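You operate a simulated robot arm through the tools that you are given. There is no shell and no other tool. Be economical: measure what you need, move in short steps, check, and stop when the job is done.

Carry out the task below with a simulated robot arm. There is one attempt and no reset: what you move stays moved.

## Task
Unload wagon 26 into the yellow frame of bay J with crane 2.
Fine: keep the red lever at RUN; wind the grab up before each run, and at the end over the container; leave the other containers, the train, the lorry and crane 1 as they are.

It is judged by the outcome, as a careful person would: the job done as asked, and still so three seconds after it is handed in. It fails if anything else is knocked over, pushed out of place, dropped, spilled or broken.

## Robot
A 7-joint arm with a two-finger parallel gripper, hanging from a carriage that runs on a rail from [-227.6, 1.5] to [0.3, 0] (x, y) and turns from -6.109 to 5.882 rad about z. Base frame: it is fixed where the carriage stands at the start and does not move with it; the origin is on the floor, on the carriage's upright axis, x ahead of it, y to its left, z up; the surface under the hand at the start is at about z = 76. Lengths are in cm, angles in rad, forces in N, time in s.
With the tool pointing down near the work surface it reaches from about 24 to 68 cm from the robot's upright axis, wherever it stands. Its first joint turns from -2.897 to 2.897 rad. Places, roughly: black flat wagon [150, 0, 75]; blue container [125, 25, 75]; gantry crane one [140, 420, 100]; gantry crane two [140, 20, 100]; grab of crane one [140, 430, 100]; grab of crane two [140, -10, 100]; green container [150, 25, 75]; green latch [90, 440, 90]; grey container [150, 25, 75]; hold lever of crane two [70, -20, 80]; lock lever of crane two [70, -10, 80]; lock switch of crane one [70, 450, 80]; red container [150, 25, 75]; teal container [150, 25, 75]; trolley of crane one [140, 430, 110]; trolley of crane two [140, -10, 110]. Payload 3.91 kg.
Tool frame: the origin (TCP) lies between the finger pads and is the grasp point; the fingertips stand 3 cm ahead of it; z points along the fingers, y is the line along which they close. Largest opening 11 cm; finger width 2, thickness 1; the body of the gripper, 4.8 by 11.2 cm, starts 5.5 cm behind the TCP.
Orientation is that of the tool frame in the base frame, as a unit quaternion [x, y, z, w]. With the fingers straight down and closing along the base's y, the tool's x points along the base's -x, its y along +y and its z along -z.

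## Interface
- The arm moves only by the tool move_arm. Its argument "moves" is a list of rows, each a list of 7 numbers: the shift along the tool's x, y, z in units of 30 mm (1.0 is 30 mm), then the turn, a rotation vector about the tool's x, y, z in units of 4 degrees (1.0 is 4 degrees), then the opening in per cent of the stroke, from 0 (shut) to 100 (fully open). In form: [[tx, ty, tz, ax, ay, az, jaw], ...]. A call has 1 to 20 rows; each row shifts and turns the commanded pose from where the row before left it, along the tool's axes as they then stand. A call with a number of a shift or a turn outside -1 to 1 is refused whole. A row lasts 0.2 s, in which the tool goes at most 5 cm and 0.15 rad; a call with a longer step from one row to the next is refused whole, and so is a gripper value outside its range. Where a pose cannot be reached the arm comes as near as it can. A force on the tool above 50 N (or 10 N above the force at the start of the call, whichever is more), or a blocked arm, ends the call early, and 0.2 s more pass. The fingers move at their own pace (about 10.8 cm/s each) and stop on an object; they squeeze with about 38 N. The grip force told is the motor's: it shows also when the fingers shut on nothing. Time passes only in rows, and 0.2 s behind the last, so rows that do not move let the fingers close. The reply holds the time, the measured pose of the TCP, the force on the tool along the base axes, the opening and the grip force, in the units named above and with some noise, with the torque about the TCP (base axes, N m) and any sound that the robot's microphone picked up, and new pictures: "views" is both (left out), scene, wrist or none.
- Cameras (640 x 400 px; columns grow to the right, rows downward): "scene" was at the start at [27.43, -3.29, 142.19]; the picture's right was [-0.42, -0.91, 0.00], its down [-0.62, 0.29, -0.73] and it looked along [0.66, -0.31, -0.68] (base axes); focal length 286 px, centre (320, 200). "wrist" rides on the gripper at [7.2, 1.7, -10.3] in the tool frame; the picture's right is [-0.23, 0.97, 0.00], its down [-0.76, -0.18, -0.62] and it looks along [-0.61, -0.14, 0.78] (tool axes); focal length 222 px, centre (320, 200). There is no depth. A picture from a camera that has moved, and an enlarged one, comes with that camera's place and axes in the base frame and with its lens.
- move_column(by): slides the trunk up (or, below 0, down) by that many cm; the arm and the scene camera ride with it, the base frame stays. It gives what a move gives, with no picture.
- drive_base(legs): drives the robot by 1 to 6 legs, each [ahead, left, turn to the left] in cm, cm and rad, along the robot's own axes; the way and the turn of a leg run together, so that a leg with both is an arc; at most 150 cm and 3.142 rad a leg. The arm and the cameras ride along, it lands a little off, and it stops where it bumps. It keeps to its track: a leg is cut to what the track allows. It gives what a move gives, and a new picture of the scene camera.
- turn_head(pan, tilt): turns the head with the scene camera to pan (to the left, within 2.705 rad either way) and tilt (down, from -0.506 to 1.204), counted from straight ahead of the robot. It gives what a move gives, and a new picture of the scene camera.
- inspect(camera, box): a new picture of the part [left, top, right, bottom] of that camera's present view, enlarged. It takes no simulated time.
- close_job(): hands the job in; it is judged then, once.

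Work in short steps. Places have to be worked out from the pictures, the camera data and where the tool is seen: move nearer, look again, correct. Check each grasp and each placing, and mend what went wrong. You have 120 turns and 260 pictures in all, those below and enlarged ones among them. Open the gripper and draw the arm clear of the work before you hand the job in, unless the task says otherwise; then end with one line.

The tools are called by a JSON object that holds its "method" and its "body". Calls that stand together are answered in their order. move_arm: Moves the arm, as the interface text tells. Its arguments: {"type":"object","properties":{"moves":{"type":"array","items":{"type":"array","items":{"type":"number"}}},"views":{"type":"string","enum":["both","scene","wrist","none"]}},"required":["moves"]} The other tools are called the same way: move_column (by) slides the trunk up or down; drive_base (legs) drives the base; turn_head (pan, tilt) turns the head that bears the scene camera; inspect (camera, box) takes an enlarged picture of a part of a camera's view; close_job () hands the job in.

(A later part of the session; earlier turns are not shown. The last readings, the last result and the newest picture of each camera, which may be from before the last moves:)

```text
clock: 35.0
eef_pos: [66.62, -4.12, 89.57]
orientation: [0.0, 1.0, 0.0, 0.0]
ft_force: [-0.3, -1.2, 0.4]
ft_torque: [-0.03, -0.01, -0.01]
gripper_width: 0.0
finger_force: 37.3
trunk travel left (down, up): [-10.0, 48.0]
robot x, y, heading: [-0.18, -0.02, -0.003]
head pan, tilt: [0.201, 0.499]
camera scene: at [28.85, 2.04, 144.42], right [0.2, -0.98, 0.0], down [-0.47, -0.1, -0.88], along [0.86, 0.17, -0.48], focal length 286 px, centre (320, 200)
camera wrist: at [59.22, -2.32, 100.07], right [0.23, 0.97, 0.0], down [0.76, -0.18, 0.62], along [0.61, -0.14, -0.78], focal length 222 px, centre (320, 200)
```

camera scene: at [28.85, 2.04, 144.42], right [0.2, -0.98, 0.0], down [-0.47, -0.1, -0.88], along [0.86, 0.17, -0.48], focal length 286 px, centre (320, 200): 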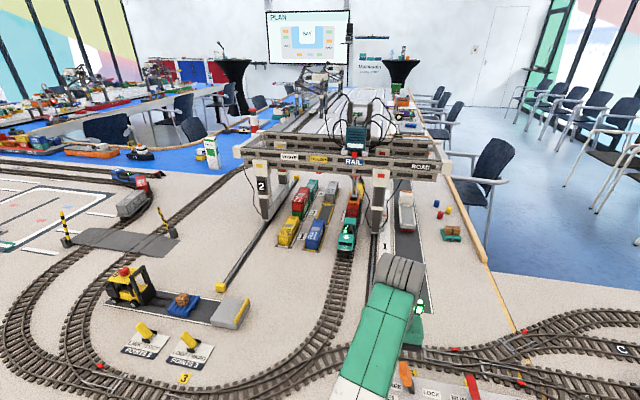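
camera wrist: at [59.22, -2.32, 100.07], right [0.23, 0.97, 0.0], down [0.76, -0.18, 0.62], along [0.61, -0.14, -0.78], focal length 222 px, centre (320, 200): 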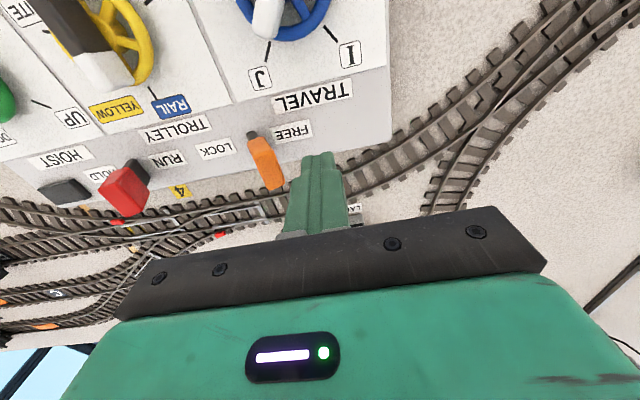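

Tab confirmed at [66.9, -8.6]. Lower and push toward -y.

{"method": "move_arm", "body": {"moves": [[0, 0, 0.8, 0, 0, 0, 0], [0, 0, 0.5, 0, 0, 0, 0], [0, -0.4, 0, 0, 0, 0, 0], [0, -0.4, 0, 0, 0, 0, 0], [0, -0.25, 0, 0, 0, 0, 0], [0, -0.25, 0, 0, 0, 0, 0], [0, -0.25, 0, 0, 0, 0, 0]], "views": "wrist"}}

```text
clock: 36.6
eef_pos: [66.59, -8.41, 86.24]
orientation: [0.0, 1.0, -0.001, 0.003]
ft_force: [-9.9, 1.9, 16.2]
ft_torque: [-0.23, 0.06, -0.1]
gripper_width: 0.0
finger_force: 38.4
trunk travel left (down, up): [-10.0, 48.0]
robot x, y, heading: [0.04, -0.38, 0.003]
head pan, tilt: [0.201, 0.499]
stopped in row 7: the force on the tool passed its limit at 56 N (the readings are from after the stop); the commanded pose is now the measured one
camera wrist: at [59.2, -6.74, 96.69], right [0.23, 0.97, 0.0], down [0.76, -0.18, 0.63], along [0.61, -0.14, -0.78], focal length 222 px, centre (320, 200)
```

wrist: 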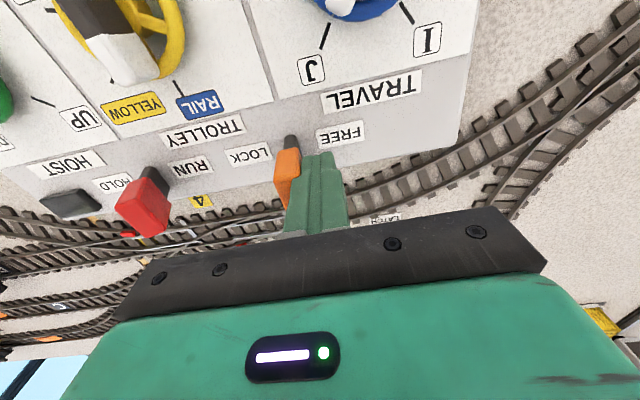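

The lever is now about upright (tab near y -10.6); the push met stiffness. I keep pushing in smaller steps.

{"method": "move_arm", "body": {"moves": [[0, -0.1, 0, 0, 0, 0, 0], [0, -0.1, 0, 0, 0, 0, 0], [0, -0.1, 0, 0, 0, 0, 0], [0, -0.1, 0, 0, 0, 0, 0]], "views": "wrist"}}

```text
clock: 37.5
eef_pos: [66.68, -9.21, 86.36]
orientation: [-0.001, 1.0, 0.0, 0.002]
ft_force: [-9.5, 5.8, 14.5]
ft_torque: [0.2, 0.15, -0.14]
gripper_width: 0.01
finger_force: 37.8
trunk travel left (down, up): [-10.0, 48.0]
robot x, y, heading: [0.09, 0.09, 0.004]
head pan, tilt: [0.201, 0.499]
stopped in row 4: the force on the tool passed its limit at 52 N (the readings are from after the stop); the commanded pose is now the measured one
camera wrist: at [59.26, -7.51, 96.77], right [0.23, 0.97, 0.0], down [0.76, -0.18, 0.63], along [0.61, -0.14, -0.78], focal length 222 px, centre (320, 200)
```

wrist: 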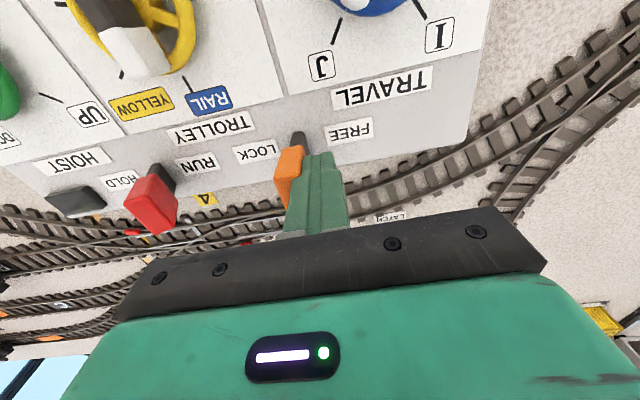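

{"method": "move_arm", "body": {"moves": [[0, -0.12, 0, 0, 0, 0, 0], [0, -0.12, 0, 0, 0, 0, 0], [0, -0.12, 0, 0, 0, 0, 0], [0, -0.12, 0, 0, 0, 0, 0]], "views": "wrist"}}

{"method": "inspect", "body": {"camera": "wrist", "box": [220, 100, 380, 220]}}

```text
clock: 38.5
eef_pos: [66.61, -10.78, 86.47]
orientation: [-0.001, 1.0, 0.001, 0.003]
ft_force: [0.1, 0.0, 0.4]
ft_torque: [0.0, 0.02, 0.03]
gripper_width: 0.0
finger_force: 37.6
trunk travel left (down, up): [-10.0, 48.0]
robot x, y, heading: [0.09, -0.3, -0.003]
head pan, tilt: [0.201, 0.499]
camera wrist: at [59.25, -9.06, 96.76], right [0.23, 0.97, 0.0], down [0.76, -0.18, 0.63], along [0.61, -0.14, -0.78], focal length 222 px, centre (320, 200)
```

wrist: 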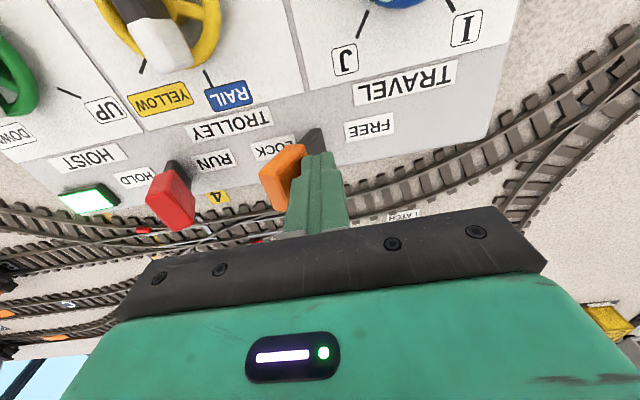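

```text
3.33 times, centred on (300, 160) of wrist
camera zoom: at [59.25, -9.06, 96.76], right [0.23, 0.97, 0.0], down [0.76, -0.18, 0.63], along [0.61, -0.14, -0.78], focal length 740 px, centre (387, 333)
```

zoom: 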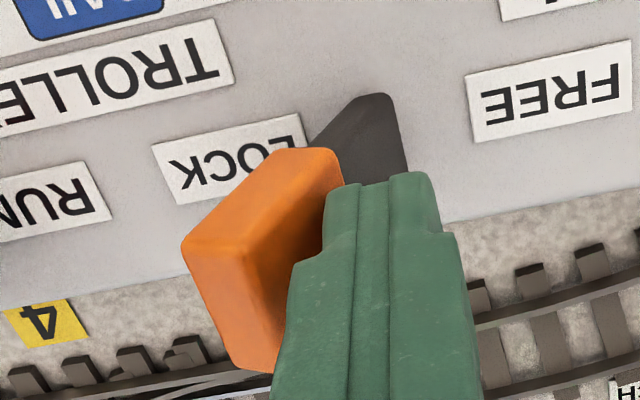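

The lever has gone over to LOCK and the lamp lit green. Back up and over to the hoist handle (hub [56.55, -30.6], handle at -20°).

{"method": "move_arm", "body": {"moves": [[0, 0.1, -0.3, 0, 0, 0, 0], [0, 0, -1, 0, 0, 0, 0], [0, 0, -1, 0, 0, 0, 0], [0, 0, -1, 0, 0, 0, 0], [0.85, 0, 0, 0, 0, 0, 0], [0.85, -0.7, 0, 0, 0, 0, 0], [0.85, -1, 0, 0, 0, 0, 0], [0.8, -1, 0, 0, 0, 0, 0], [0, -1, 0, 0, 0, 0, 30], [0, -1, 0, 0, 0, 0, 30], [0, -1, 0, 0, 0, 0, 30], [0, -1, 0, 0, 0, 0, 30], [0, 0, 0, 0, 0, 1, 30], [0, 0, 0, 0, 0, 1, 30], [0, 0, 0, 0, 0, 1, 30], [0, 0, 0.5, 0, 0, 1, 30], [0, 0, 0.8, 0, 0, 1, 30], [0, 0, 0.8, 0, 0, 0, 30], [0, 0, 0.6, 0, 0, 0, 30]], "views": "wrist"}}

```text
clock: 42.5
eef_pos: [56.68, -30.66, 88.06]
orientation: [0.174, 0.985, -0.001, 0.003]
ft_force: [-0.1, -0.9, 0.5]
ft_torque: [-0.02, 0.01, 0.0]
gripper_width: 3.28
finger_force: 0.0
trunk travel left (down, up): [-10.0, 48.0]
robot x, y, heading: [0.08, 0.31, 0.001]
head pan, tilt: [0.201, 0.499]
camera wrist: at [50.27, -26.52, 98.51], right [0.55, 0.84, 0.0], down [0.65, -0.43, 0.63], along [0.53, -0.34, -0.78], focal length 222 px, centre (320, 200)
```

wrist: 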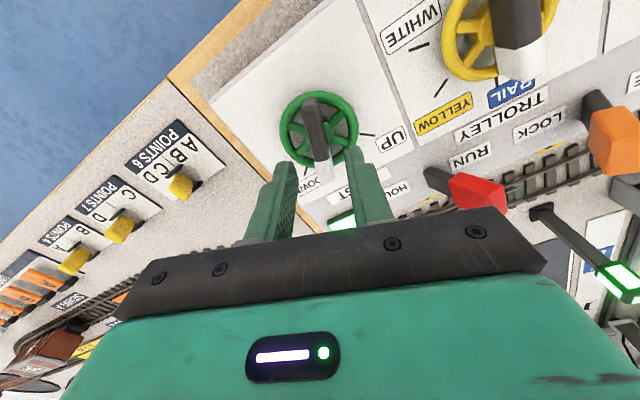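

Aligned. Grip and wind up in part.

{"method": "move_arm", "body": {"moves": [[0, 0, 0.5, 0, 0, 0, 30], [0, 0, 0.5, 0, 0, 0, 30], [0, 0, 0.14, 0, 0, 0, 30], [0, 0, 0, 0, 0, 0, 10], [0, 0, 0, 0, 0, 0, 0], [0, 0, 0, 0, 0, 0, 0], [0, 0, 0, 0, 0, -1, 0], [0, 0, 0, 0, 0, -1, 0], [0, 0, 0, 0, 0, -1, 0], [0, 0, 0, 0, 0, -1, 0], [0, 0, 0, 0, 0, -1, 0], [0, 0, 0, 0, 0, -1, 0], [0, 0, 0, 0, 0, 0, 0]], "views": "scene"}}

{"method": "inspect", "body": {"camera": "scene", "box": [320, 150, 400, 230]}}

```text
clock: 45.3
eef_pos: [56.78, -30.62, 84.73]
orientation: [-0.035, 0.999, 0.0, 0.002]
ft_force: [1.3, 2.2, -1.0]
ft_torque: [0.02, 0.68, -0.02]
gripper_width: 1.16
finger_force: 45.1
trunk travel left (down, up): [-10.0, 48.0]
robot x, y, heading: [-0.14, -0.1, 0.001]
head pan, tilt: [0.201, 0.499]
camera scene: at [28.82, 2.1, 144.43], right [0.2, -0.98, 0.0], down [-0.47, -0.1, -0.88], along [0.86, 0.18, -0.48], focal length 286 px, centre (320, 200)
```

scene: 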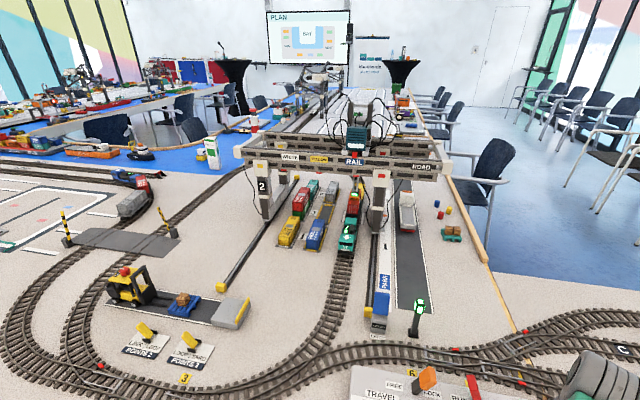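

```text
5.00 times, centred on (360, 190) of scene
camera zoom: at [28.82, 2.1, 144.43], right [0.2, -0.98, 0.0], down [-0.47, -0.1, -0.88], along [0.86, 0.18, -0.48], focal length 1432 px, centre (120, 250)
```

zoom: 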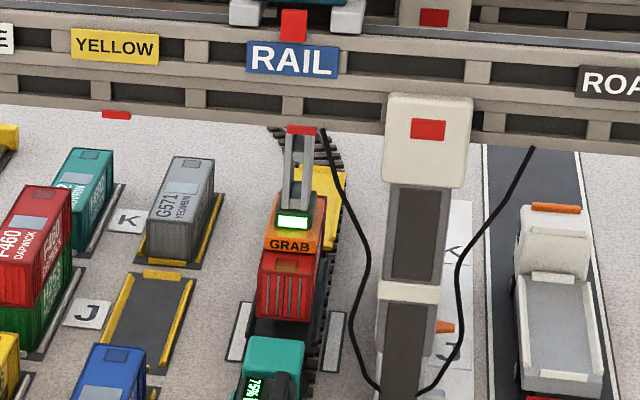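

The container is lifted off the black wagon, grab lamp green. Wind up to the UP stop (about 11–12 more steps), gently.

{"method": "move_arm", "body": {"moves": [[0, 0, 0, 0, 0, -1, 0], [0, 0, 0, 0, 0, -1, 0], [0, 0, 0, 0, 0, -1, 0], [0, 0, 0, 0, 0, -1, 0], [0, 0, 0, 0, 0, -1, 0], [0, 0, 0, 0, 0, -1, 0], [0, 0, 0, 0, 0, -1, 0], [0, 0, 0, 0, 0, -1, 0], [0, 0, 0, 0, 0, -1, 0], [0, 0, 0, 0, 0, -1, 0], [0, 0, 0, 0, 0, -1, 0], [0, 0, 0, 0, 0, 0, 0]], "views": "wrist"}}

{"method": "inspect", "body": {"camera": "scene", "box": [280, 150, 400, 230]}}

```text
clock: 47.9
eef_pos: [56.49, -30.32, 84.5]
orientation: [-0.408, 0.913, 0.0, 0.002]
ft_force: [-5.1, 12.4, 3.4]
ft_torque: [1.09, -0.22, 0.0]
gripper_width: 1.18
finger_force: 45.2
trunk travel left (down, up): [-10.0, 48.0]
robot x, y, heading: [0.27, -0.02, -0.002]
head pan, tilt: [0.201, 0.499]
camera wrist: at [50.36, -34.61, 95.04], right [-0.57, 0.82, 0.0], down [0.64, 0.45, 0.63], along [0.51, 0.36, -0.78], focal length 222 px, centre (320, 200)
```

wrist: 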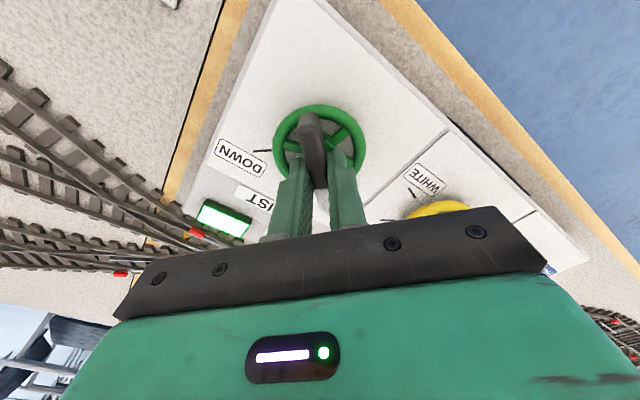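

```text
5.00 times, centred on (340, 190) of scene
camera zoom: at [28.76, 2.22, 144.42], right [0.2, -0.98, 0.0], down [-0.47, -0.09, -0.88], along [0.86, 0.18, -0.48], focal length 1432 px, centre (220, 250)
```

zoom: 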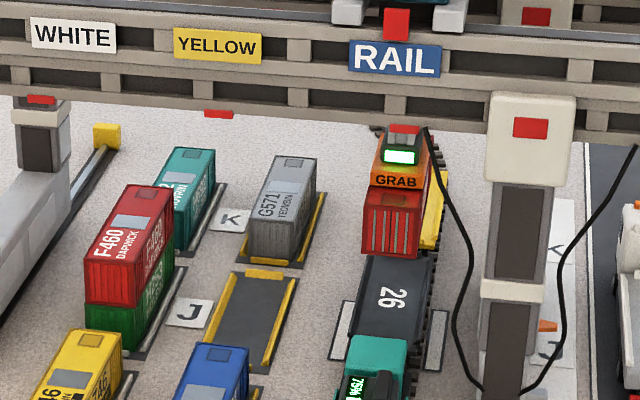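

Wagon 26 is confirmed beneath. One more step to reach UP fully, then release, rise and go to the trolley knob (handle at 4°).

{"method": "move_arm", "body": {"moves": [[0, 0, 0, 0, 0, -1, 0], [0, 0, 0, 0, 0, 0, 0]], "views": "none"}}

{"method": "inspect", "body": {"camera": "scene", "box": [280, 150, 400, 230]}}

```text
clock: 48.5
eef_pos: [56.66, -30.31, 84.68]
orientation: [-0.438, 0.899, -0.001, 0.002]
ft_force: [-7.0, 14.5, 7.0]
ft_torque: [0.68, 0.14, -1.05]
gripper_width: 1.22
finger_force: 45.2
trunk travel left (down, up): [-10.0, 48.0]
robot x, y, heading: [-0.08, 0.3, 0.0]
head pan, tilt: [0.201, 0.499]
```

```text
5.00 times, centred on (340, 190) of scene
camera zoom: at [28.75, 2.23, 144.41], right [0.2, -0.98, 0.0], down [-0.47, -0.09, -0.88], along [0.86, 0.18, -0.48], focal length 1432 px, centre (220, 250)
```

zoom: 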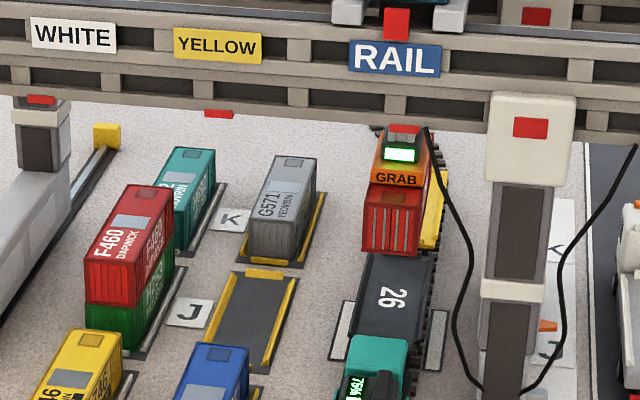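

At the UP stop. Release and move to the trolley handle.

{"method": "move_arm", "body": {"moves": [[0, 0, 0, 0, 0, 0, 27], [0, 0, -0.2, 0, 0, 0, 27], [0, 0, -1, 0, 0, 0, 27], [0, 0, -1, 0, 0, 1, 27], [0, 0, -0.8, 0, 0, 1, 30], [0, 0, 0, 0, 0, 1, 30], [0, 0, 0, 0, 0, 1, 30], [0, 0, 0, 0, 0, 1, 30], [0, 0, 0, 0, 0, 1, 30], [0, 0, 0, 0, 0, 1, 30], [0, 0, 0, 0, 0, 1, 30], [0, 0, 0, 0, 0, 1, 30], [0, 0, 0, 0, 0, 1, 30], [0, 0, 0, 0, 0, 1, 30], [0, 0, 0, 0, 0, 1, 30], [-0.07, 1, 0, 0, 0, 0, 30], [-0.07, 1, 0, 0, 0, 0, 30], [-0.07, 1, 0, 0, 0, 0, 30], [-0.06, 1, 0, 0, 0, 0, 30], [0, 0.33, 1, 0, 0, 0, 30]], "views": "wrist"}}

```text
clock: 52.7
eef_pos: [56.6, -17.53, 90.5]
orientation: [-0.035, 0.999, -0.001, 0.003]
ft_force: [-0.1, 0.3, 1.0]
ft_torque: [0.02, -0.02, 0.0]
gripper_width: 3.3
finger_force: 0.0
trunk travel left (down, up): [-10.0, 48.0]
robot x, y, heading: [0.1, -0.01, 0.003]
head pan, tilt: [0.201, 0.499]
camera wrist: at [49.06, -16.37, 100.99], right [0.16, 0.99, 0.0], down [0.77, -0.12, 0.63], along [0.62, -0.1, -0.78], focal length 222 px, centre (320, 200)
```

wrist: 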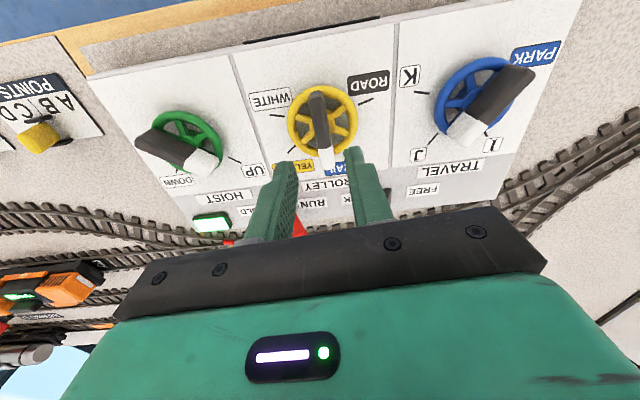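

{"method": "move_arm", "body": {"moves": [[0, 0, 0.7, 0, 0, 0, 30], [0, 0, 0.7, 0, 0, 0, 30], [0, 0, 0.57, 0, 0, 0, 30], [0, 0, 0, 0, 0, 0, 10], [0, 0, 0, 0, 0, 0, 0], [0, 0, 0, 0, 0, 0, 0], [0, 0, 0, 0, 0, 0.5, 0], [0, 0, 0, 0, 0, 0.8, 0], [0, 0, 0, 0, 0, 0.8, 0], [0, 0, 0, 0, 0, 0.8, 0], [0, 0, 0, 0, 0, 0.8, 0], [0, 0, 0, 0, 0, 0.8, 0], [0, 0, 0, 0, 0, 0.8, 0], [0, 0, 0, 0, 0, 0.8, 0], [0, 0, 0, 0, 0, 0.8, 0], [0, 0, 0, 0, 0, 0.8, 0], [0, 0, 0, 0, 0, 0.8, 0], [0, 0, 0, 0, 0, 0.5, 0], [0, 0, 0, 0, 0, 0, 0]], "views": "scene"}}

{"method": "inspect", "body": {"camera": "scene", "box": [270, 140, 390, 220]}}

```text
clock: 56.7
eef_pos: [56.63, -17.47, 84.7]
orientation: [0.276, 0.961, 0.003, 0.003]
ft_force: [-2.8, 11.0, -0.3]
ft_torque: [-0.82, -0.85, 0.03]
gripper_width: 1.2
finger_force: 45.0
trunk travel left (down, up): [-10.0, 48.0]
robot x, y, heading: [0.21, -0.37, -0.001]
head pan, tilt: [0.201, 0.499]
camera scene: at [28.77, 2.19, 144.41], right [0.2, -0.98, 0.0], down [-0.47, -0.09, -0.88], along [0.86, 0.18, -0.48], focal length 286 px, centre (320, 200)
```

scene: 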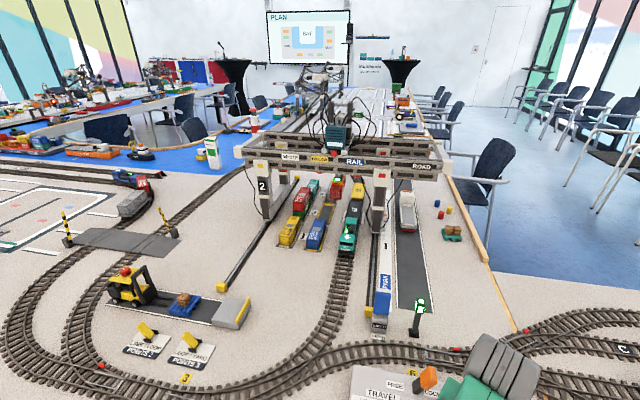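

```text
5.00 times, centred on (330, 180) of scene
camera zoom: at [28.77, 2.19, 144.41], right [0.2, -0.98, 0.0], down [-0.47, -0.09, -0.88], along [0.86, 0.18, -0.48], focal length 1432 px, centre (270, 300)
```

zoom: 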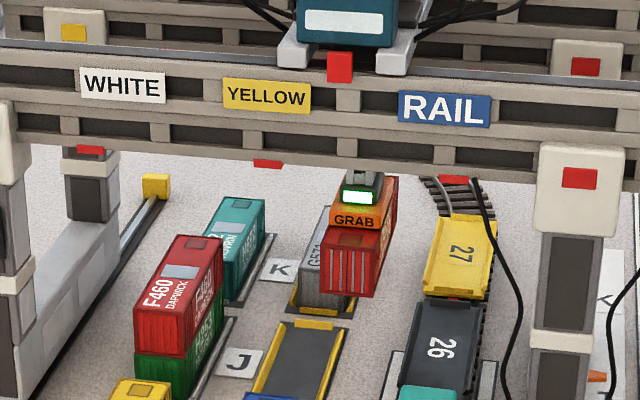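

{"method": "move_arm", "body": {"moves": [[0, 0, 0, 0, 0, 0.5, 0], [0, 0, 0, 0, 0, 0.8, 0], [0, 0, 0, 0, 0, 0.8, 0], [0, 0, 0, 0, 0, 0.8, 0], [0, 0, 0, 0, 0, 0.8, 0], [0, 0, 0, 0, 0, 0.8, 0], [0, 0, 0, 0, 0, 0.5, 0], [0, 0, 0, 0, 0, 0, 0], [0, 0, 0, 0, 0, 0, 0]], "views": "none"}}

{"method": "inspect", "body": {"camera": "scene", "box": [270, 140, 390, 220]}}

```text
clock: 58.7
eef_pos: [56.47, -17.29, 84.76]
orientation: [0.438, 0.899, 0.002, 0.002]
ft_force: [2.7, 9.6, -4.2]
ft_torque: [-0.75, -0.01, 0.0]
gripper_width: 1.19
finger_force: 44.9
trunk travel left (down, up): [-10.0, 48.0]
robot x, y, heading: [-0.33, -0.15, 0.003]
head pan, tilt: [0.201, 0.499]
```

```text
5.00 times, centred on (330, 180) of scene
camera zoom: at [28.81, 2.18, 144.42], right [0.2, -0.98, 0.0], down [-0.47, -0.09, -0.88], along [0.86, 0.18, -0.48], focal length 1432 px, centre (270, 300)
```

zoom: 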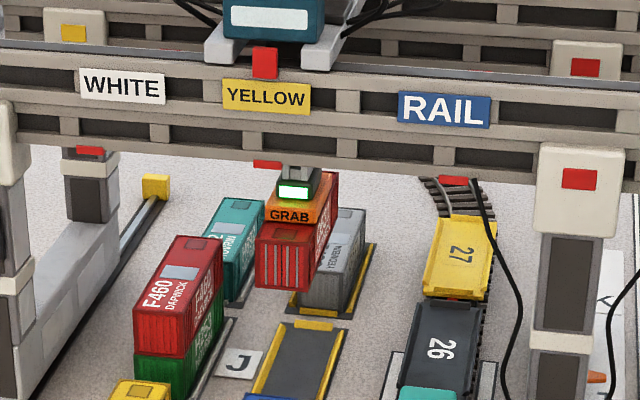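

Trolley centred on YELLOW. Release and go to the hoist handle.

{"method": "move_arm", "body": {"moves": [[0, 0, 0, 0, 0, 0, 27], [0, 0, -0.2, 0, 0, 0, 27], [0, 0, -1, 0, 0, 0, 27], [0, 0, -1, 0, 0, -1, 27], [0, 0, -0.8, 0, 0, -1, 30], [0, 0, 0, 0, 0, -1, 30], [0, 0, 0, 0, 0, -1, 30], [0, 0, 0, 0, 0, -1, 30], [0, 0, 0, 0, 0, -1, 30], [0, 0, 0, 0, 0, -1, 30], [0, 0, 0, 0, 0, -1, 30], [0, 0, 0, 0, 0, -1, 30], [0, 0, 0, 0, 0, -1, 30], [0, 0, 0, 0, 0, -1, 30], [0, 0, 0, 0, 0, -1, 30], [0, 0, 0, 0, 0, -1, 30], [0, 0, 0, 0, 0, -1, 30], [0, 0, 0, 0, 0, -1, 30], [0, 0, 0, 0, 0, -1, 30], [0, 0, 0, 0, 0, -1, 30]], "views": "none"}}

{"method": "move_arm", "body": {"moves": [[0, 0, 0, 0, 0, -1, 30], [0, 0, 0, 0, 0, -1, 30], [0, 0, 0, 0, 0, -1, 30], [0, 0, 0, 0, 0, -1, 30], [0, 0, 0, 0, 0, -1, 30], [0, 0, 0, 0, 0, -1, 30], [0, 0, 0, 0, 0, -1, 30], [0, 0, 0, 0, 0, -1, 30], [0, 0, 0, 0, 0, -1, 30], [0.86, -0.68, 0, 0, 0, 0, 30], [0.86, -0.68, 0, 0, 0, 0, 30], [0.86, -0.68, 0, 0, 0, 0, 30], [0.86, -0.67, 0, 0, 0, 0, 30], [0, 0, 1, 0, 0, 0, 30]], "views": "wrist"}}

{"method": "inspect", "body": {"camera": "scene", "box": [270, 140, 390, 220]}}

```text
clock: 62.9
eef_pos: [56.61, -17.64, 93.74]
orientation: [-0.14, 0.99, 0.0, 0.003]
ft_force: [-0.1, 0.3, 0.2]
ft_torque: [0.02, 0.01, -0.02]
gripper_width: 3.3
finger_force: 0.0
trunk travel left (down, up): [-10.0, 48.0]
robot x, y, heading: [0.17, -0.34, 0.001]
head pan, tilt: [0.201, 0.499]
```

```text
clock: 65.9
eef_pos: [56.69, -30.8, 90.67]
orientation: [-0.438, 0.899, -0.001, 0.003]
ft_force: [-0.2, -0.1, 0.3]
ft_torque: [0.02, 0.01, 0.0]
gripper_width: 3.29
finger_force: 0.0
trunk travel left (down, up): [-10.0, 48.0]
robot x, y, heading: [-0.31, -0.04, 0.003]
head pan, tilt: [0.201, 0.499]
camera wrist: at [50.61, -35.44, 101.03], right [-0.63, 0.78, 0.0], down [0.61, 0.49, 0.63], along [0.49, 0.39, -0.78], focal length 222 px, centre (320, 200)
```

wrist: 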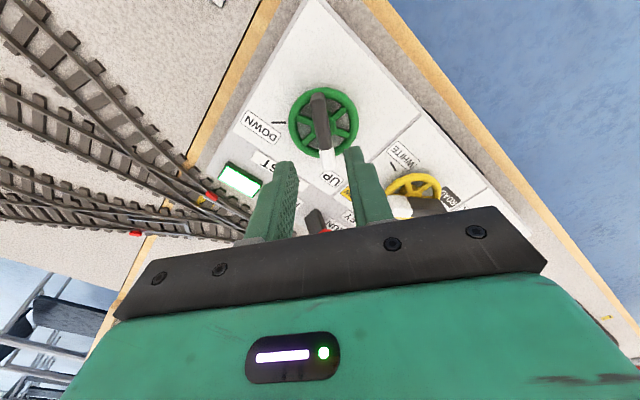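

```text
5.00 times, centred on (330, 180) of scene
camera zoom: at [28.79, 2.06, 144.42], right [0.2, -0.98, 0.0], down [-0.47, -0.1, -0.88], along [0.86, 0.18, -0.48], focal length 1432 px, centre (270, 300)
```

zoom: 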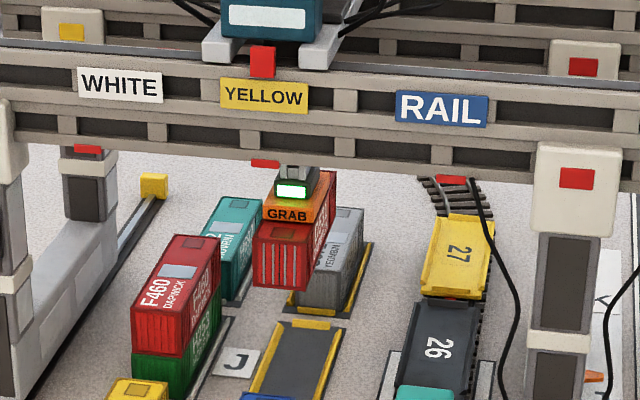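

Now grip the hoist handle and lower partway.

{"method": "move_arm", "body": {"moves": [[-0.03, 0.06, 0.7, 0, 0, 0, 30], [0, 0, 0.7, 0, 0, 0, 30], [0, 0, 0.61, 0, 0, 0, 30], [0, 0, 0, 0, 0, 0, 10], [0, 0, 0, 0, 0, 0, 0], [0, 0, 0, 0, 0, 0, 0], [0, 0, 0, 0, 0, 1, 0], [0, 0, 0, 0, 0, 1, 0], [0, 0, 0, 0, 0, 1, 0], [0, 0, 0, 0, 0, 1, 0], [0, 0, 0, 0, 0, 1, 0], [0, 0, 0, 0, 0, 1, 0], [0, 0, 0, 0, 0, 1, 0], [0, 0, 0, 0, 0, 1, 0], [0, 0, 0, 0, 0, 1, 0], [0, 0, 0, 0, 0, 1, 0], [0, 0, 0, 0, 0, 1, 0], [0, 0, 0, 0, 0, 0, 0]], "views": "none"}}

{"method": "inspect", "body": {"camera": "scene", "box": [270, 160, 370, 240]}}

```text
clock: 69.7
eef_pos: [56.49, -30.56, 84.71]
orientation: [-0.07, 0.998, 0.001, 0.003]
ft_force: [5.7, -2.0, -19.7]
ft_torque: [-0.03, 0.44, 0.02]
gripper_width: 1.16
finger_force: 45.3
trunk travel left (down, up): [-10.0, 48.0]
robot x, y, heading: [-0.28, 0.14, -0.003]
head pan, tilt: [0.201, 0.499]
```

```text
5.00 times, centred on (320, 200) of scene
camera zoom: at [28.77, 2.08, 144.39], right [0.2, -0.98, 0.0], down [-0.47, -0.1, -0.88], along [0.86, 0.18, -0.48], focal length 1432 px, centre (320, 200)
```

zoom: 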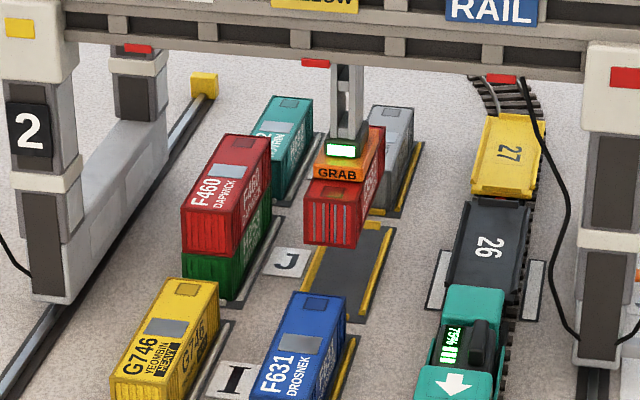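

Coming down in line with the frame. Continue.

{"method": "move_arm", "body": {"moves": [[0, 0, 0.03, 0, 0, 1, 0], [0, 0, 0, 0, 0, 1, 0], [0, 0, 0, 0, 0, 1, 0], [0, 0, 0, 0, 0, 1, 0], [0, 0, 0, 0, 0, 1, 0], [0, 0, 0, 0, 0, 1, 0], [0, 0, 0, 0, 0, 1, 0], [0, 0, 0, 0, 0, 0, 0]], "views": "none"}}

{"method": "inspect", "body": {"camera": "scene", "box": [290, 160, 360, 240]}}

```text
clock: 71.5
eef_pos: [56.46, -30.57, 84.58]
orientation: [0.174, 0.985, 0.0, 0.002]
ft_force: [-7.6, 5.1, 10.1]
ft_torque: [-0.18, -0.19, -0.03]
gripper_width: 1.18
finger_force: 44.7
trunk travel left (down, up): [-10.0, 48.0]
robot x, y, heading: [-0.13, -0.26, -0.006]
head pan, tilt: [0.201, 0.499]
```

```text
5.00 times, centred on (325, 200) of scene
camera zoom: at [28.74, 2.09, 144.42], right [0.2, -0.98, 0.0], down [-0.47, -0.1, -0.88], along [0.86, 0.18, -0.48], focal length 1432 px, centre (295, 200)
```

zoom: 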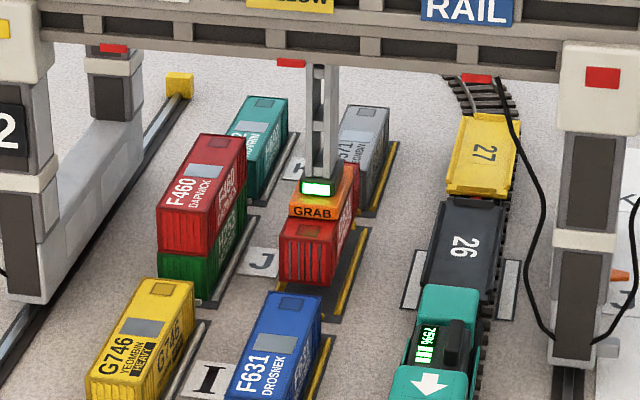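

{"method": "move_arm", "body": {"moves": [[0, 0, 0, 0, 0, 1, 0], [0, 0, 0, 0, 0, 1, 0], [0, 0, 0, 0, 0, 1, 0], [0, 0, 0, 0, 0, 0, 0]], "views": "none"}}

{"method": "inspect", "body": {"camera": "scene", "box": [310, 185, 360, 235]}}

```text
clock: 72.5
eef_pos: [56.64, -30.56, 84.58]
orientation: [0.276, 0.961, 0.001, 0.002]
ft_force: [-9.5, 4.2, 17.1]
ft_torque: [-0.66, -0.43, 0.02]
gripper_width: 1.2
finger_force: 44.5
trunk travel left (down, up): [-10.0, 48.0]
robot x, y, heading: [-0.27, 0.09, -0.001]
head pan, tilt: [0.201, 0.499]
```

```text
8.00 times, centred on (335, 210) of scene
camera zoom: at [28.76, 2.07, 144.41], right [0.2, -0.98, 0.0], down [-0.47, -0.1, -0.88], along [0.86, 0.18, -0.48], focal length 2292 px, centre (200, 120)
```

zoom: 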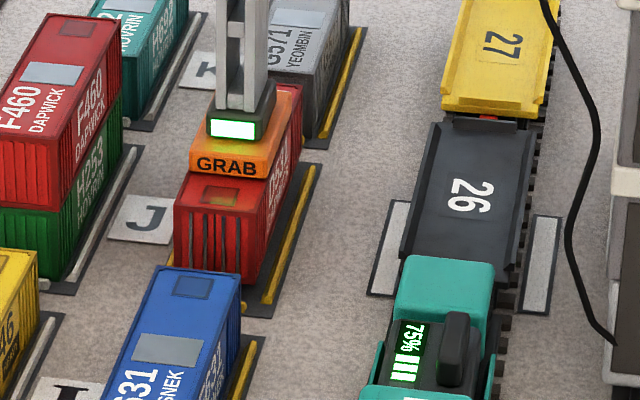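

{"method": "move_arm", "body": {"moves": [[0, 0, 0, 0, 0, 1, 0], [0, 0, 0, 0, 0, 0, 0]], "views": "none"}}

{"method": "inspect", "body": {"camera": "scene", "box": [310, 185, 360, 235]}}

{"method": "move_arm", "body": {"moves": [[0, 0, 0, 0, 0, 1, 0], [0, 0, 0, 0, 0, 0, 0]], "views": "none"}}

{"method": "inspect", "body": {"camera": "scene", "box": [310, 185, 360, 235]}}

```text
clock: 73.1
eef_pos: [56.46, -30.64, 84.68]
orientation: [0.31, 0.951, 0.0, 0.003]
ft_force: [-9.3, 4.3, 13.4]
ft_torque: [-0.88, -0.61, 0.02]
gripper_width: 1.2
finger_force: 45.4
trunk travel left (down, up): [-10.0, 48.0]
robot x, y, heading: [-0.07, 0.05, 0.002]
head pan, tilt: [0.201, 0.499]
```

```text
8.00 times, centred on (335, 210) of scene
camera zoom: at [28.76, 2.07, 144.4], right [0.2, -0.98, 0.0], down [-0.47, -0.1, -0.88], along [0.86, 0.18, -0.48], focal length 2292 px, centre (200, 120)
```

zoom: 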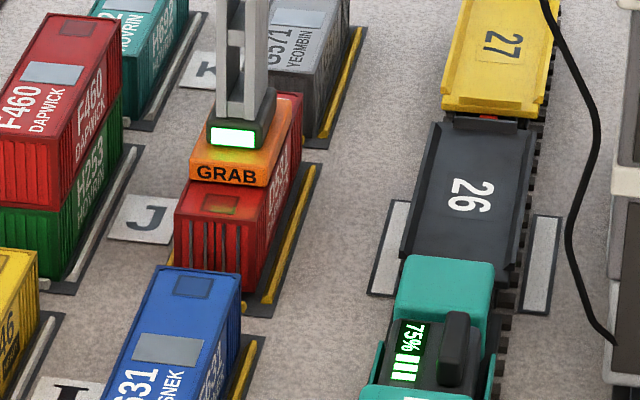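

```text
clock: 73.7
eef_pos: [56.47, -30.51, 84.55]
orientation: [0.343, 0.939, 0.001, 0.003]
ft_force: [-7.3, 3.2, 12.3]
ft_torque: [-0.76, -0.28, 0.02]
gripper_width: 1.19
finger_force: 44.6
trunk travel left (down, up): [-10.0, 48.0]
robot x, y, heading: [0.05, 0.11, -0.003]
head pan, tilt: [0.201, 0.499]
```

```text
8.00 times, centred on (335, 210) of scene
camera zoom: at [28.77, 2.06, 144.41], right [0.2, -0.98, 0.0], down [-0.47, -0.1, -0.88], along [0.86, 0.18, -0.48], focal length 2292 px, centre (200, 120)
```

zoom: 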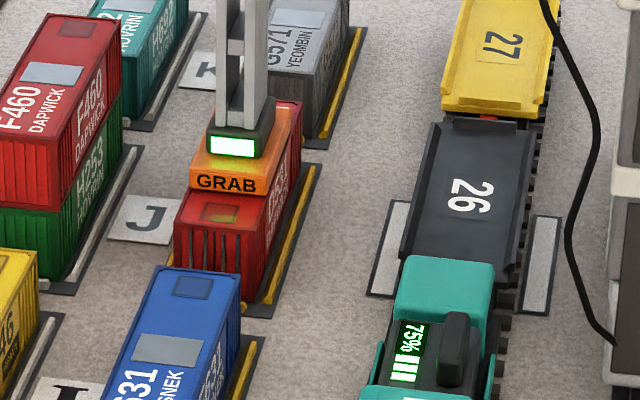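

{"method": "move_arm", "body": {"moves": [[0, 0, 0, 0, 0, 1, 0], [0, 0, 0, 0, 0, 0, 0]], "views": "none"}}

{"method": "inspect", "body": {"camera": "scene", "box": [310, 185, 360, 235]}}

{"method": "move_arm", "body": {"moves": [[0, 0, 0, 0, 0, 1, 0], [0, 0, 0, 0, 0, 0, 0]], "views": "none"}}

{"method": "inspect", "body": {"camera": "scene", "box": [310, 185, 360, 235]}}

```text
clock: 74.3
eef_pos: [56.4, -30.58, 84.61]
orientation: [0.375, 0.927, 0.001, 0.003]
ft_force: [-7.7, 2.0, 9.2]
ft_torque: [-0.97, -0.36, 0.01]
gripper_width: 1.2
finger_force: 45.2
trunk travel left (down, up): [-10.0, 48.0]
robot x, y, heading: [0.12, -0.45, -0.003]
head pan, tilt: [0.201, 0.499]
```

```text
8.00 times, centred on (335, 210) of scene
camera zoom: at [28.76, 2.07, 144.4], right [0.2, -0.98, 0.0], down [-0.47, -0.1, -0.88], along [0.86, 0.18, -0.48], focal length 2292 px, centre (200, 120)
```

zoom: 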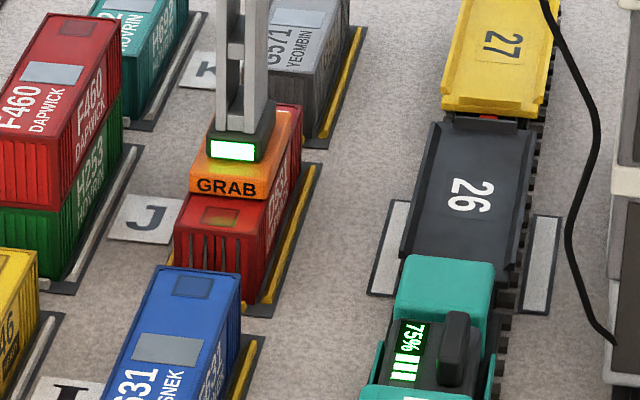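

```text
clock: 74.9
eef_pos: [56.54, -30.65, 84.66]
orientation: [0.408, 0.913, 0.001, 0.003]
ft_force: [-7.7, 1.3, 6.8]
ft_torque: [-0.69, 0.0, 0.01]
gripper_width: 1.18
finger_force: 44.5
trunk travel left (down, up): [-10.0, 48.0]
robot x, y, heading: [-0.02, -0.2, -0.001]
head pan, tilt: [0.201, 0.499]
```

```text
8.00 times, centred on (335, 210) of scene
camera zoom: at [28.75, 2.04, 144.4], right [0.2, -0.98, 0.0], down [-0.47, -0.1, -0.88], along [0.86, 0.18, -0.48], focal length 2292 px, centre (200, 120)
```

zoom: 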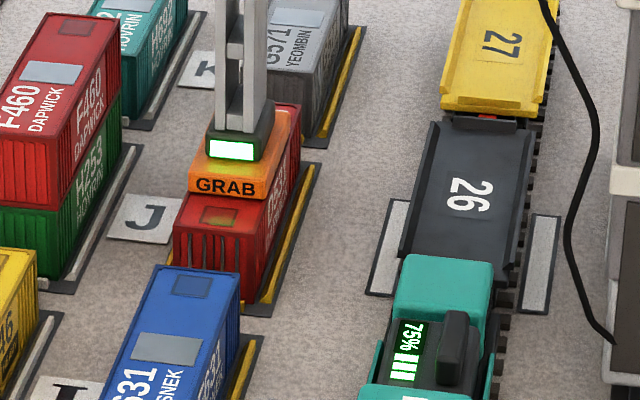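

Landed (no further motion). I check seating in the frame at high zoom.

{"method": "inspect", "body": {"camera": "scene", "box": [325, 190, 355, 228]}}

```text
10.53 times, centred on (340, 209) of scene
camera zoom: at [28.75, 2.04, 144.4], right [0.2, -0.98, 0.0], down [-0.47, -0.1, -0.88], along [0.86, 0.18, -0.48], focal length 3015 px, centre (110, 105)
```

zoom: 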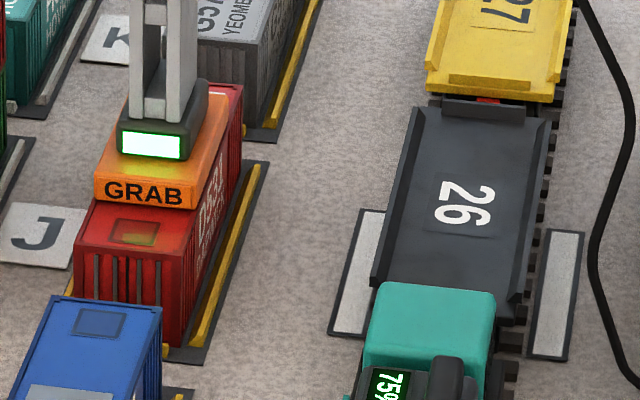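

Seated within the yellow strips. Release the hoist handle and go to the -y side of the lock tab (between it and the red lever), staying high.

{"method": "move_arm", "body": {"moves": [[0, 0, 0, 0, 0, 0, 27], [0, 0, -0.2, 0, 0, 0, 27], [0, 0, -1, 0, 0, 0, 27], [0, 0, -1, 0, 0, -1, 20], [0, 0, -1, 0, 0, -1, 10], [0, 0, -1, 0, 0, -1, 0], [0, 0, 0, 0, 0, -1, 0], [0, 0, 0, 0, 0, -1, 0], [0, 0, 0, 0, 0, -1, 0], [0, 0, 0, 0, 0, -1, 0], [0, 0, 0, 0, 0, -1, 0], [0, 0, 0, 0, 0, -1, 0], [0, 0, 0, 0, 0, -1, 0], [0, 0, 0, 0, 0, -1, 0], [0, 0, 0, 0, 0, -1, 0], [-0.8, 1, 0, 0, 0, 0, 0], [-0.85, 1, 0, 0, 0, 0, 0], [-0.85, 1, 0, 0, 0, 0, 0], [-0.85, 1, 0, 0, 0, 0, 0], [0, 0.4, 0, 0, 0, 0, 0]], "views": "both"}}

```text
clock: 79.1
eef_pos: [66.53, -17.39, 97.25]
orientation: [0.0, 1.0, 0.001, 0.002]
ft_force: [-0.4, -0.3, -0.6]
ft_torque: [-0.01, 0.03, 0.03]
gripper_width: 0.0
finger_force: 37.5
trunk travel left (down, up): [-10.0, 48.0]
robot x, y, heading: [-0.01, -0.35, -0.003]
head pan, tilt: [0.201, 0.499]
camera scene: at [28.8, 2.07, 144.42], right [0.2, -0.98, 0.0], down [-0.47, -0.1, -0.88], along [0.86, 0.18, -0.48], focal length 286 px, centre (320, 200)
camera wrist: at [59.12, -15.55, 107.56], right [0.23, 0.97, 0.0], down [0.76, -0.18, 0.63], along [0.61, -0.14, -0.78], focal length 222 px, centre (320, 200)
```

scene: 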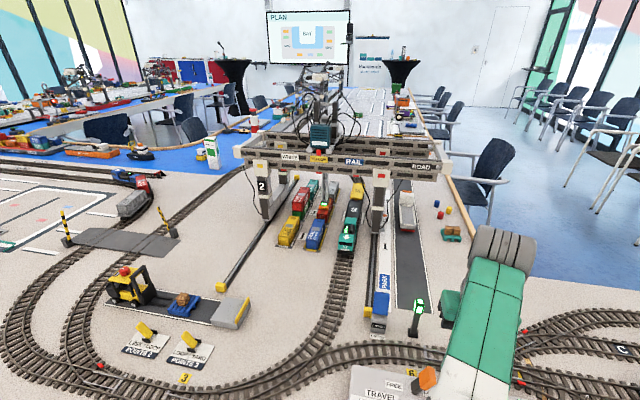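
wrist: 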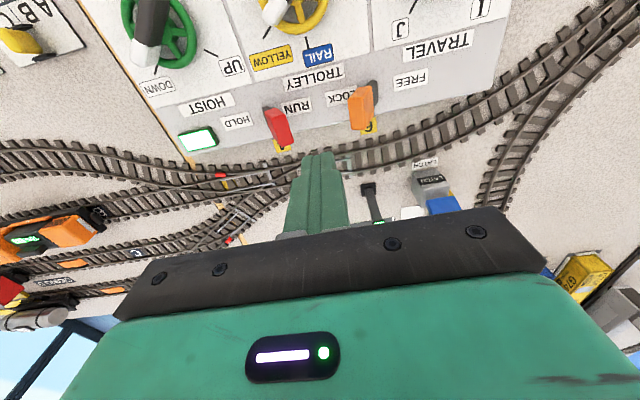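

Tabs at y -13.1 (orange) and -21.9 (red): the fingers at -17.4 go between. Descend and push +y.

{"method": "move_arm", "body": {"moves": [[0, 0, 0.9, 0, 0, 0, 0], [0, 0, 0.9, 0, 0, 0, 0], [0, 0, 0.9, 0, 0, 0, 0], [0, 0, 0.85, 0, 0, 0, 0], [0, 0.3, 0, 0, 0, 0, 0], [0, 0.3, 0, 0, 0, 0, 0], [0, 0.2, 0, 0, 0, 0, 0], [0, 0.15, 0, 0, 0, 0, 0], [0, 0.12, 0, 0, 0, 0, 0], [0, 0.12, 0, 0, 0, 0, 0]], "views": "wrist"}}

```text
clock: 81.3
eef_pos: [66.65, -13.83, 86.78]
orientation: [-0.002, 1.0, 0.001, 0.003]
ft_force: [-0.1, -0.2, 0.7]
ft_torque: [0.0, 0.0, -0.01]
gripper_width: 0.01
finger_force: 38.1
trunk travel left (down, up): [-10.0, 48.0]
robot x, y, heading: [-0.18, -0.05, -0.003]
head pan, tilt: [0.201, 0.499]
camera wrist: at [59.17, -12.07, 97.14], right [0.23, 0.97, 0.0], down [0.76, -0.18, 0.63], along [0.61, -0.14, -0.78], focal length 222 px, centre (320, 200)
```

wrist: 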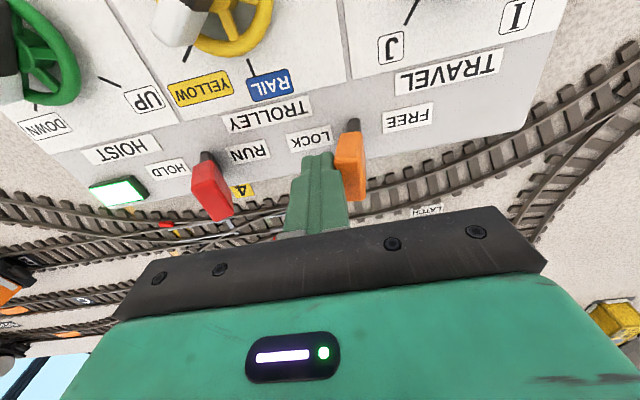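

{"method": "move_arm", "body": {"moves": [[0, 0.15, 0, 0, 0, 0, 0], [0, 0.15, 0, 0, 0, 0, 0], [0, 0.15, 0, 0, 0, 0, 0], [0, 0.15, 0, 0, 0, 0, 0], [0, 0.15, 0, 0, 0, 0, 0], [0, 0.15, 0, 0, 0, 0, 0]], "views": "wrist"}}

```text
clock: 82.7
eef_pos: [66.45, -11.03, 86.74]
orientation: [0.0, 1.0, 0.0, 0.003]
ft_force: [0.3, 0.3, -0.4]
ft_torque: [0.01, 0.01, -0.01]
gripper_width: 0.0
finger_force: 37.7
trunk travel left (down, up): [-10.0, 48.0]
robot x, y, heading: [-0.06, -0.41, -0.0]
head pan, tilt: [0.201, 0.499]
camera wrist: at [59.1, -9.35, 97.07], right [0.23, 0.97, 0.0], down [0.76, -0.18, 0.63], along [0.61, -0.14, -0.78], focal length 222 px, centre (320, 200)
```

wrist: 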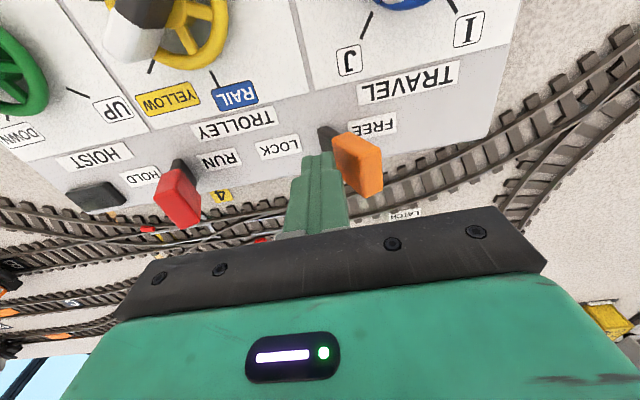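

Lock is FREE, lamp off. Rise and go back to the hoist handle (at -48°).

{"method": "move_arm", "body": {"moves": [[0, -0.1, -0.5, 0, 0, 0, 0], [0, 0, -1, 0, 0, 0, 0], [0, 0, -1, 0, 0, 0, 0], [0, 0, -1, 0, 0, 0, 0], [0.85, 0, 0, 0, 0, 0, 0], [0.85, -0.5, 0, 0, 0, 0, 0], [0.85, -0.92, 0, 0, 0, 0, 0], [0.75, -1, 0, 0, 0, 0, 0], [0, -1, 0, 0, 0, 0, 30], [0, -1, 0, 0, 0, 0, 30], [0, -1, 0, 0, 0, 0, 30], [0, -1, 0, 0, 0, 0, 30]], "views": "none"}}

{"method": "move_arm", "body": {"moves": [[0, 0, 0, 0, 0, 1, 30], [0, 0, 0, 0, 0, 1, 30], [0, 0, 0, 0, 0, 1, 30], [0, 0, 0, 0, 0, 1, 30], [0, 0, 0, 0, 0, 1, 30], [0, 0, 0, 0, 0, 1, 30], [0, 0, 0, 0, 0, 1, 30], [0, 0, 0, 0, 0, 1, 30], [0, 0, 0, 0, 0, 1, 30], [0, 0, 0.8, 0, 0, 1, 30], [0, 0, 0.8, 0, 0, 1, 30], [0, 0, 0.8, 0, 0, 1, 30]], "views": "wrist"}}

```text
clock: 85.3
eef_pos: [56.61, -30.82, 97.18]
orientation: [-0.001, 1.0, 0.0, 0.002]
ft_force: [-0.5, -0.3, -0.1]
ft_torque: [-0.04, 0.02, 0.03]
gripper_width: 3.31
finger_force: 0.0
trunk travel left (down, up): [-10.0, 48.0]
robot x, y, heading: [0.59, 0.27, 0.004]
head pan, tilt: [0.201, 0.499]
```

```text
clock: 87.9
eef_pos: [56.53, -30.52, 90.12]
orientation: [0.407, 0.914, 0.001, 0.003]
ft_force: [0.3, -0.3, 0.1]
ft_torque: [-0.03, -0.02, 0.0]
gripper_width: 3.29
finger_force: 0.1
trunk travel left (down, up): [-10.0, 48.0]
robot x, y, heading: [0.04, -0.15, 0.005]
head pan, tilt: [0.201, 0.499]
camera wrist: at [52.77, -23.97, 100.34], right [0.88, 0.48, 0.0], down [0.37, -0.68, 0.63], along [0.31, -0.55, -0.78], focal length 222 px, centre (320, 200)
```

wrist: 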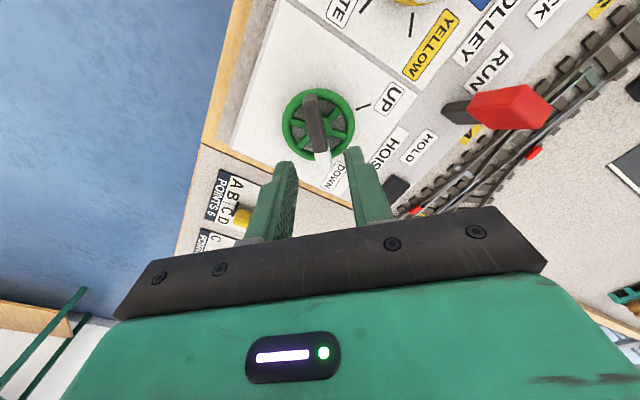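

Aligned. Grip and wind up part way, then check that the container stays.

{"method": "move_arm", "body": {"moves": [[0, 0, 0.7, 0, 0, 0, 30], [0, 0, 0.7, 0, 0, 0, 30], [0, 0, 0.43, 0, 0, 0, 30], [0, 0, 0, 0, 0, 0, 10], [0, 0, 0, 0, 0, 0, 0], [0, 0, 0, 0, 0, 0, 0], [0, 0, 0, 0, 0, -1, 0], [0, 0, 0, 0, 0, -1, 0], [0, 0, 0, 0, 0, -1, 0], [0, 0, 0, 0, 0, -1, 0], [0, 0, 0, 0, 0, -1, 0], [0, 0, 0, 0, 0, -1, 0], [0, 0, 0, 0, 0, 0, 0]], "views": "none"}}

{"method": "inspect", "body": {"camera": "scene", "box": [310, 175, 360, 235]}}

```text
clock: 90.7
eef_pos: [56.6, -30.75, 84.35]
orientation: [0.208, 0.978, 0.001, 0.002]
ft_force: [-13.7, 7.3, 22.0]
ft_torque: [0.24, 1.12, 0.03]
gripper_width: 1.19
finger_force: 44.8
trunk travel left (down, up): [-10.0, 48.0]
robot x, y, heading: [0.24, -0.12, -0.003]
head pan, tilt: [0.201, 0.499]
```

```text
6.67 times, centred on (335, 205) of scene
camera zoom: at [28.73, 2.11, 144.42], right [0.2, -0.98, 0.0], down [-0.47, -0.1, -0.88], along [0.86, 0.18, -0.48], focal length 1910 px, centre (220, 167)
```

zoom: 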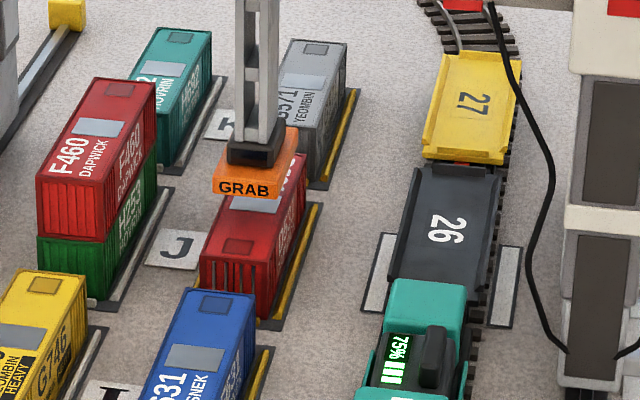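

The grab rises free, the container stays in the frame. Wind on to UP: from -24° to 52° is 19 steps.

{"method": "move_arm", "body": {"moves": [[0, 0, -0.03, 0, 0, -1, 0], [0, 0, 0, 0, 0, -1, 0], [0, 0, 0, 0, 0, -1, 0], [0, 0, 0, 0, 0, -1, 0], [0, 0, 0, 0, 0, -1, 0], [0, 0, 0, 0, 0, -1, 0], [0, 0, 0, 0, 0, -1, 0], [0, 0, 0, 0, 0, -1, 0], [0, 0, 0, 0, 0, -1, 0], [0, 0, 0, 0, 0, -1, 0], [0, 0, 0, 0, 0, -1, 0], [0, 0, 0, 0, 0, -1, 0], [0, 0, 0, 0, 0, -1, 0], [0, 0, 0, 0, 0, -1, 0], [0, 0, 0, 0, 0, -1, 0], [0, 0, 0, 0, 0, -1, 0], [0, 0, 0, 0, 0, -1, 0], [0, 0, 0, 0, 0, -1, 0], [0, 0, 0, 0, 0, -1, 0], [0, 0, 0, 0, 0, 0, 0]], "views": "none"}}

{"method": "inspect", "body": {"camera": "scene", "box": [280, 140, 400, 240]}}

```text
clock: 94.9
eef_pos: [56.55, -30.39, 84.42]
orientation: [-0.439, 0.898, -0.001, 0.003]
ft_force: [-5.3, 10.9, 1.5]
ft_torque: [-0.08, 0.72, -1.02]
gripper_width: 1.24
finger_force: 45.6
trunk travel left (down, up): [-10.0, 48.0]
robot x, y, heading: [0.34, 0.28, 0.003]
head pan, tilt: [0.201, 0.499]
```

```text
4.00 times, centred on (340, 190) of scene
camera zoom: at [28.72, 2.19, 144.4], right [0.2, -0.98, 0.0], down [-0.47, -0.09, -0.88], along [0.86, 0.18, -0.48], focal length 1146 px, centre (240, 240)
```

zoom: 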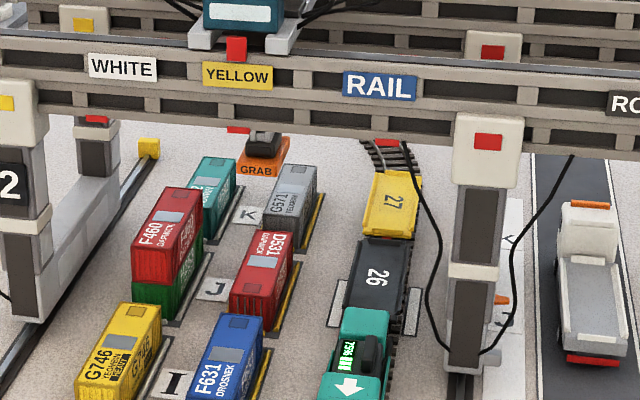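

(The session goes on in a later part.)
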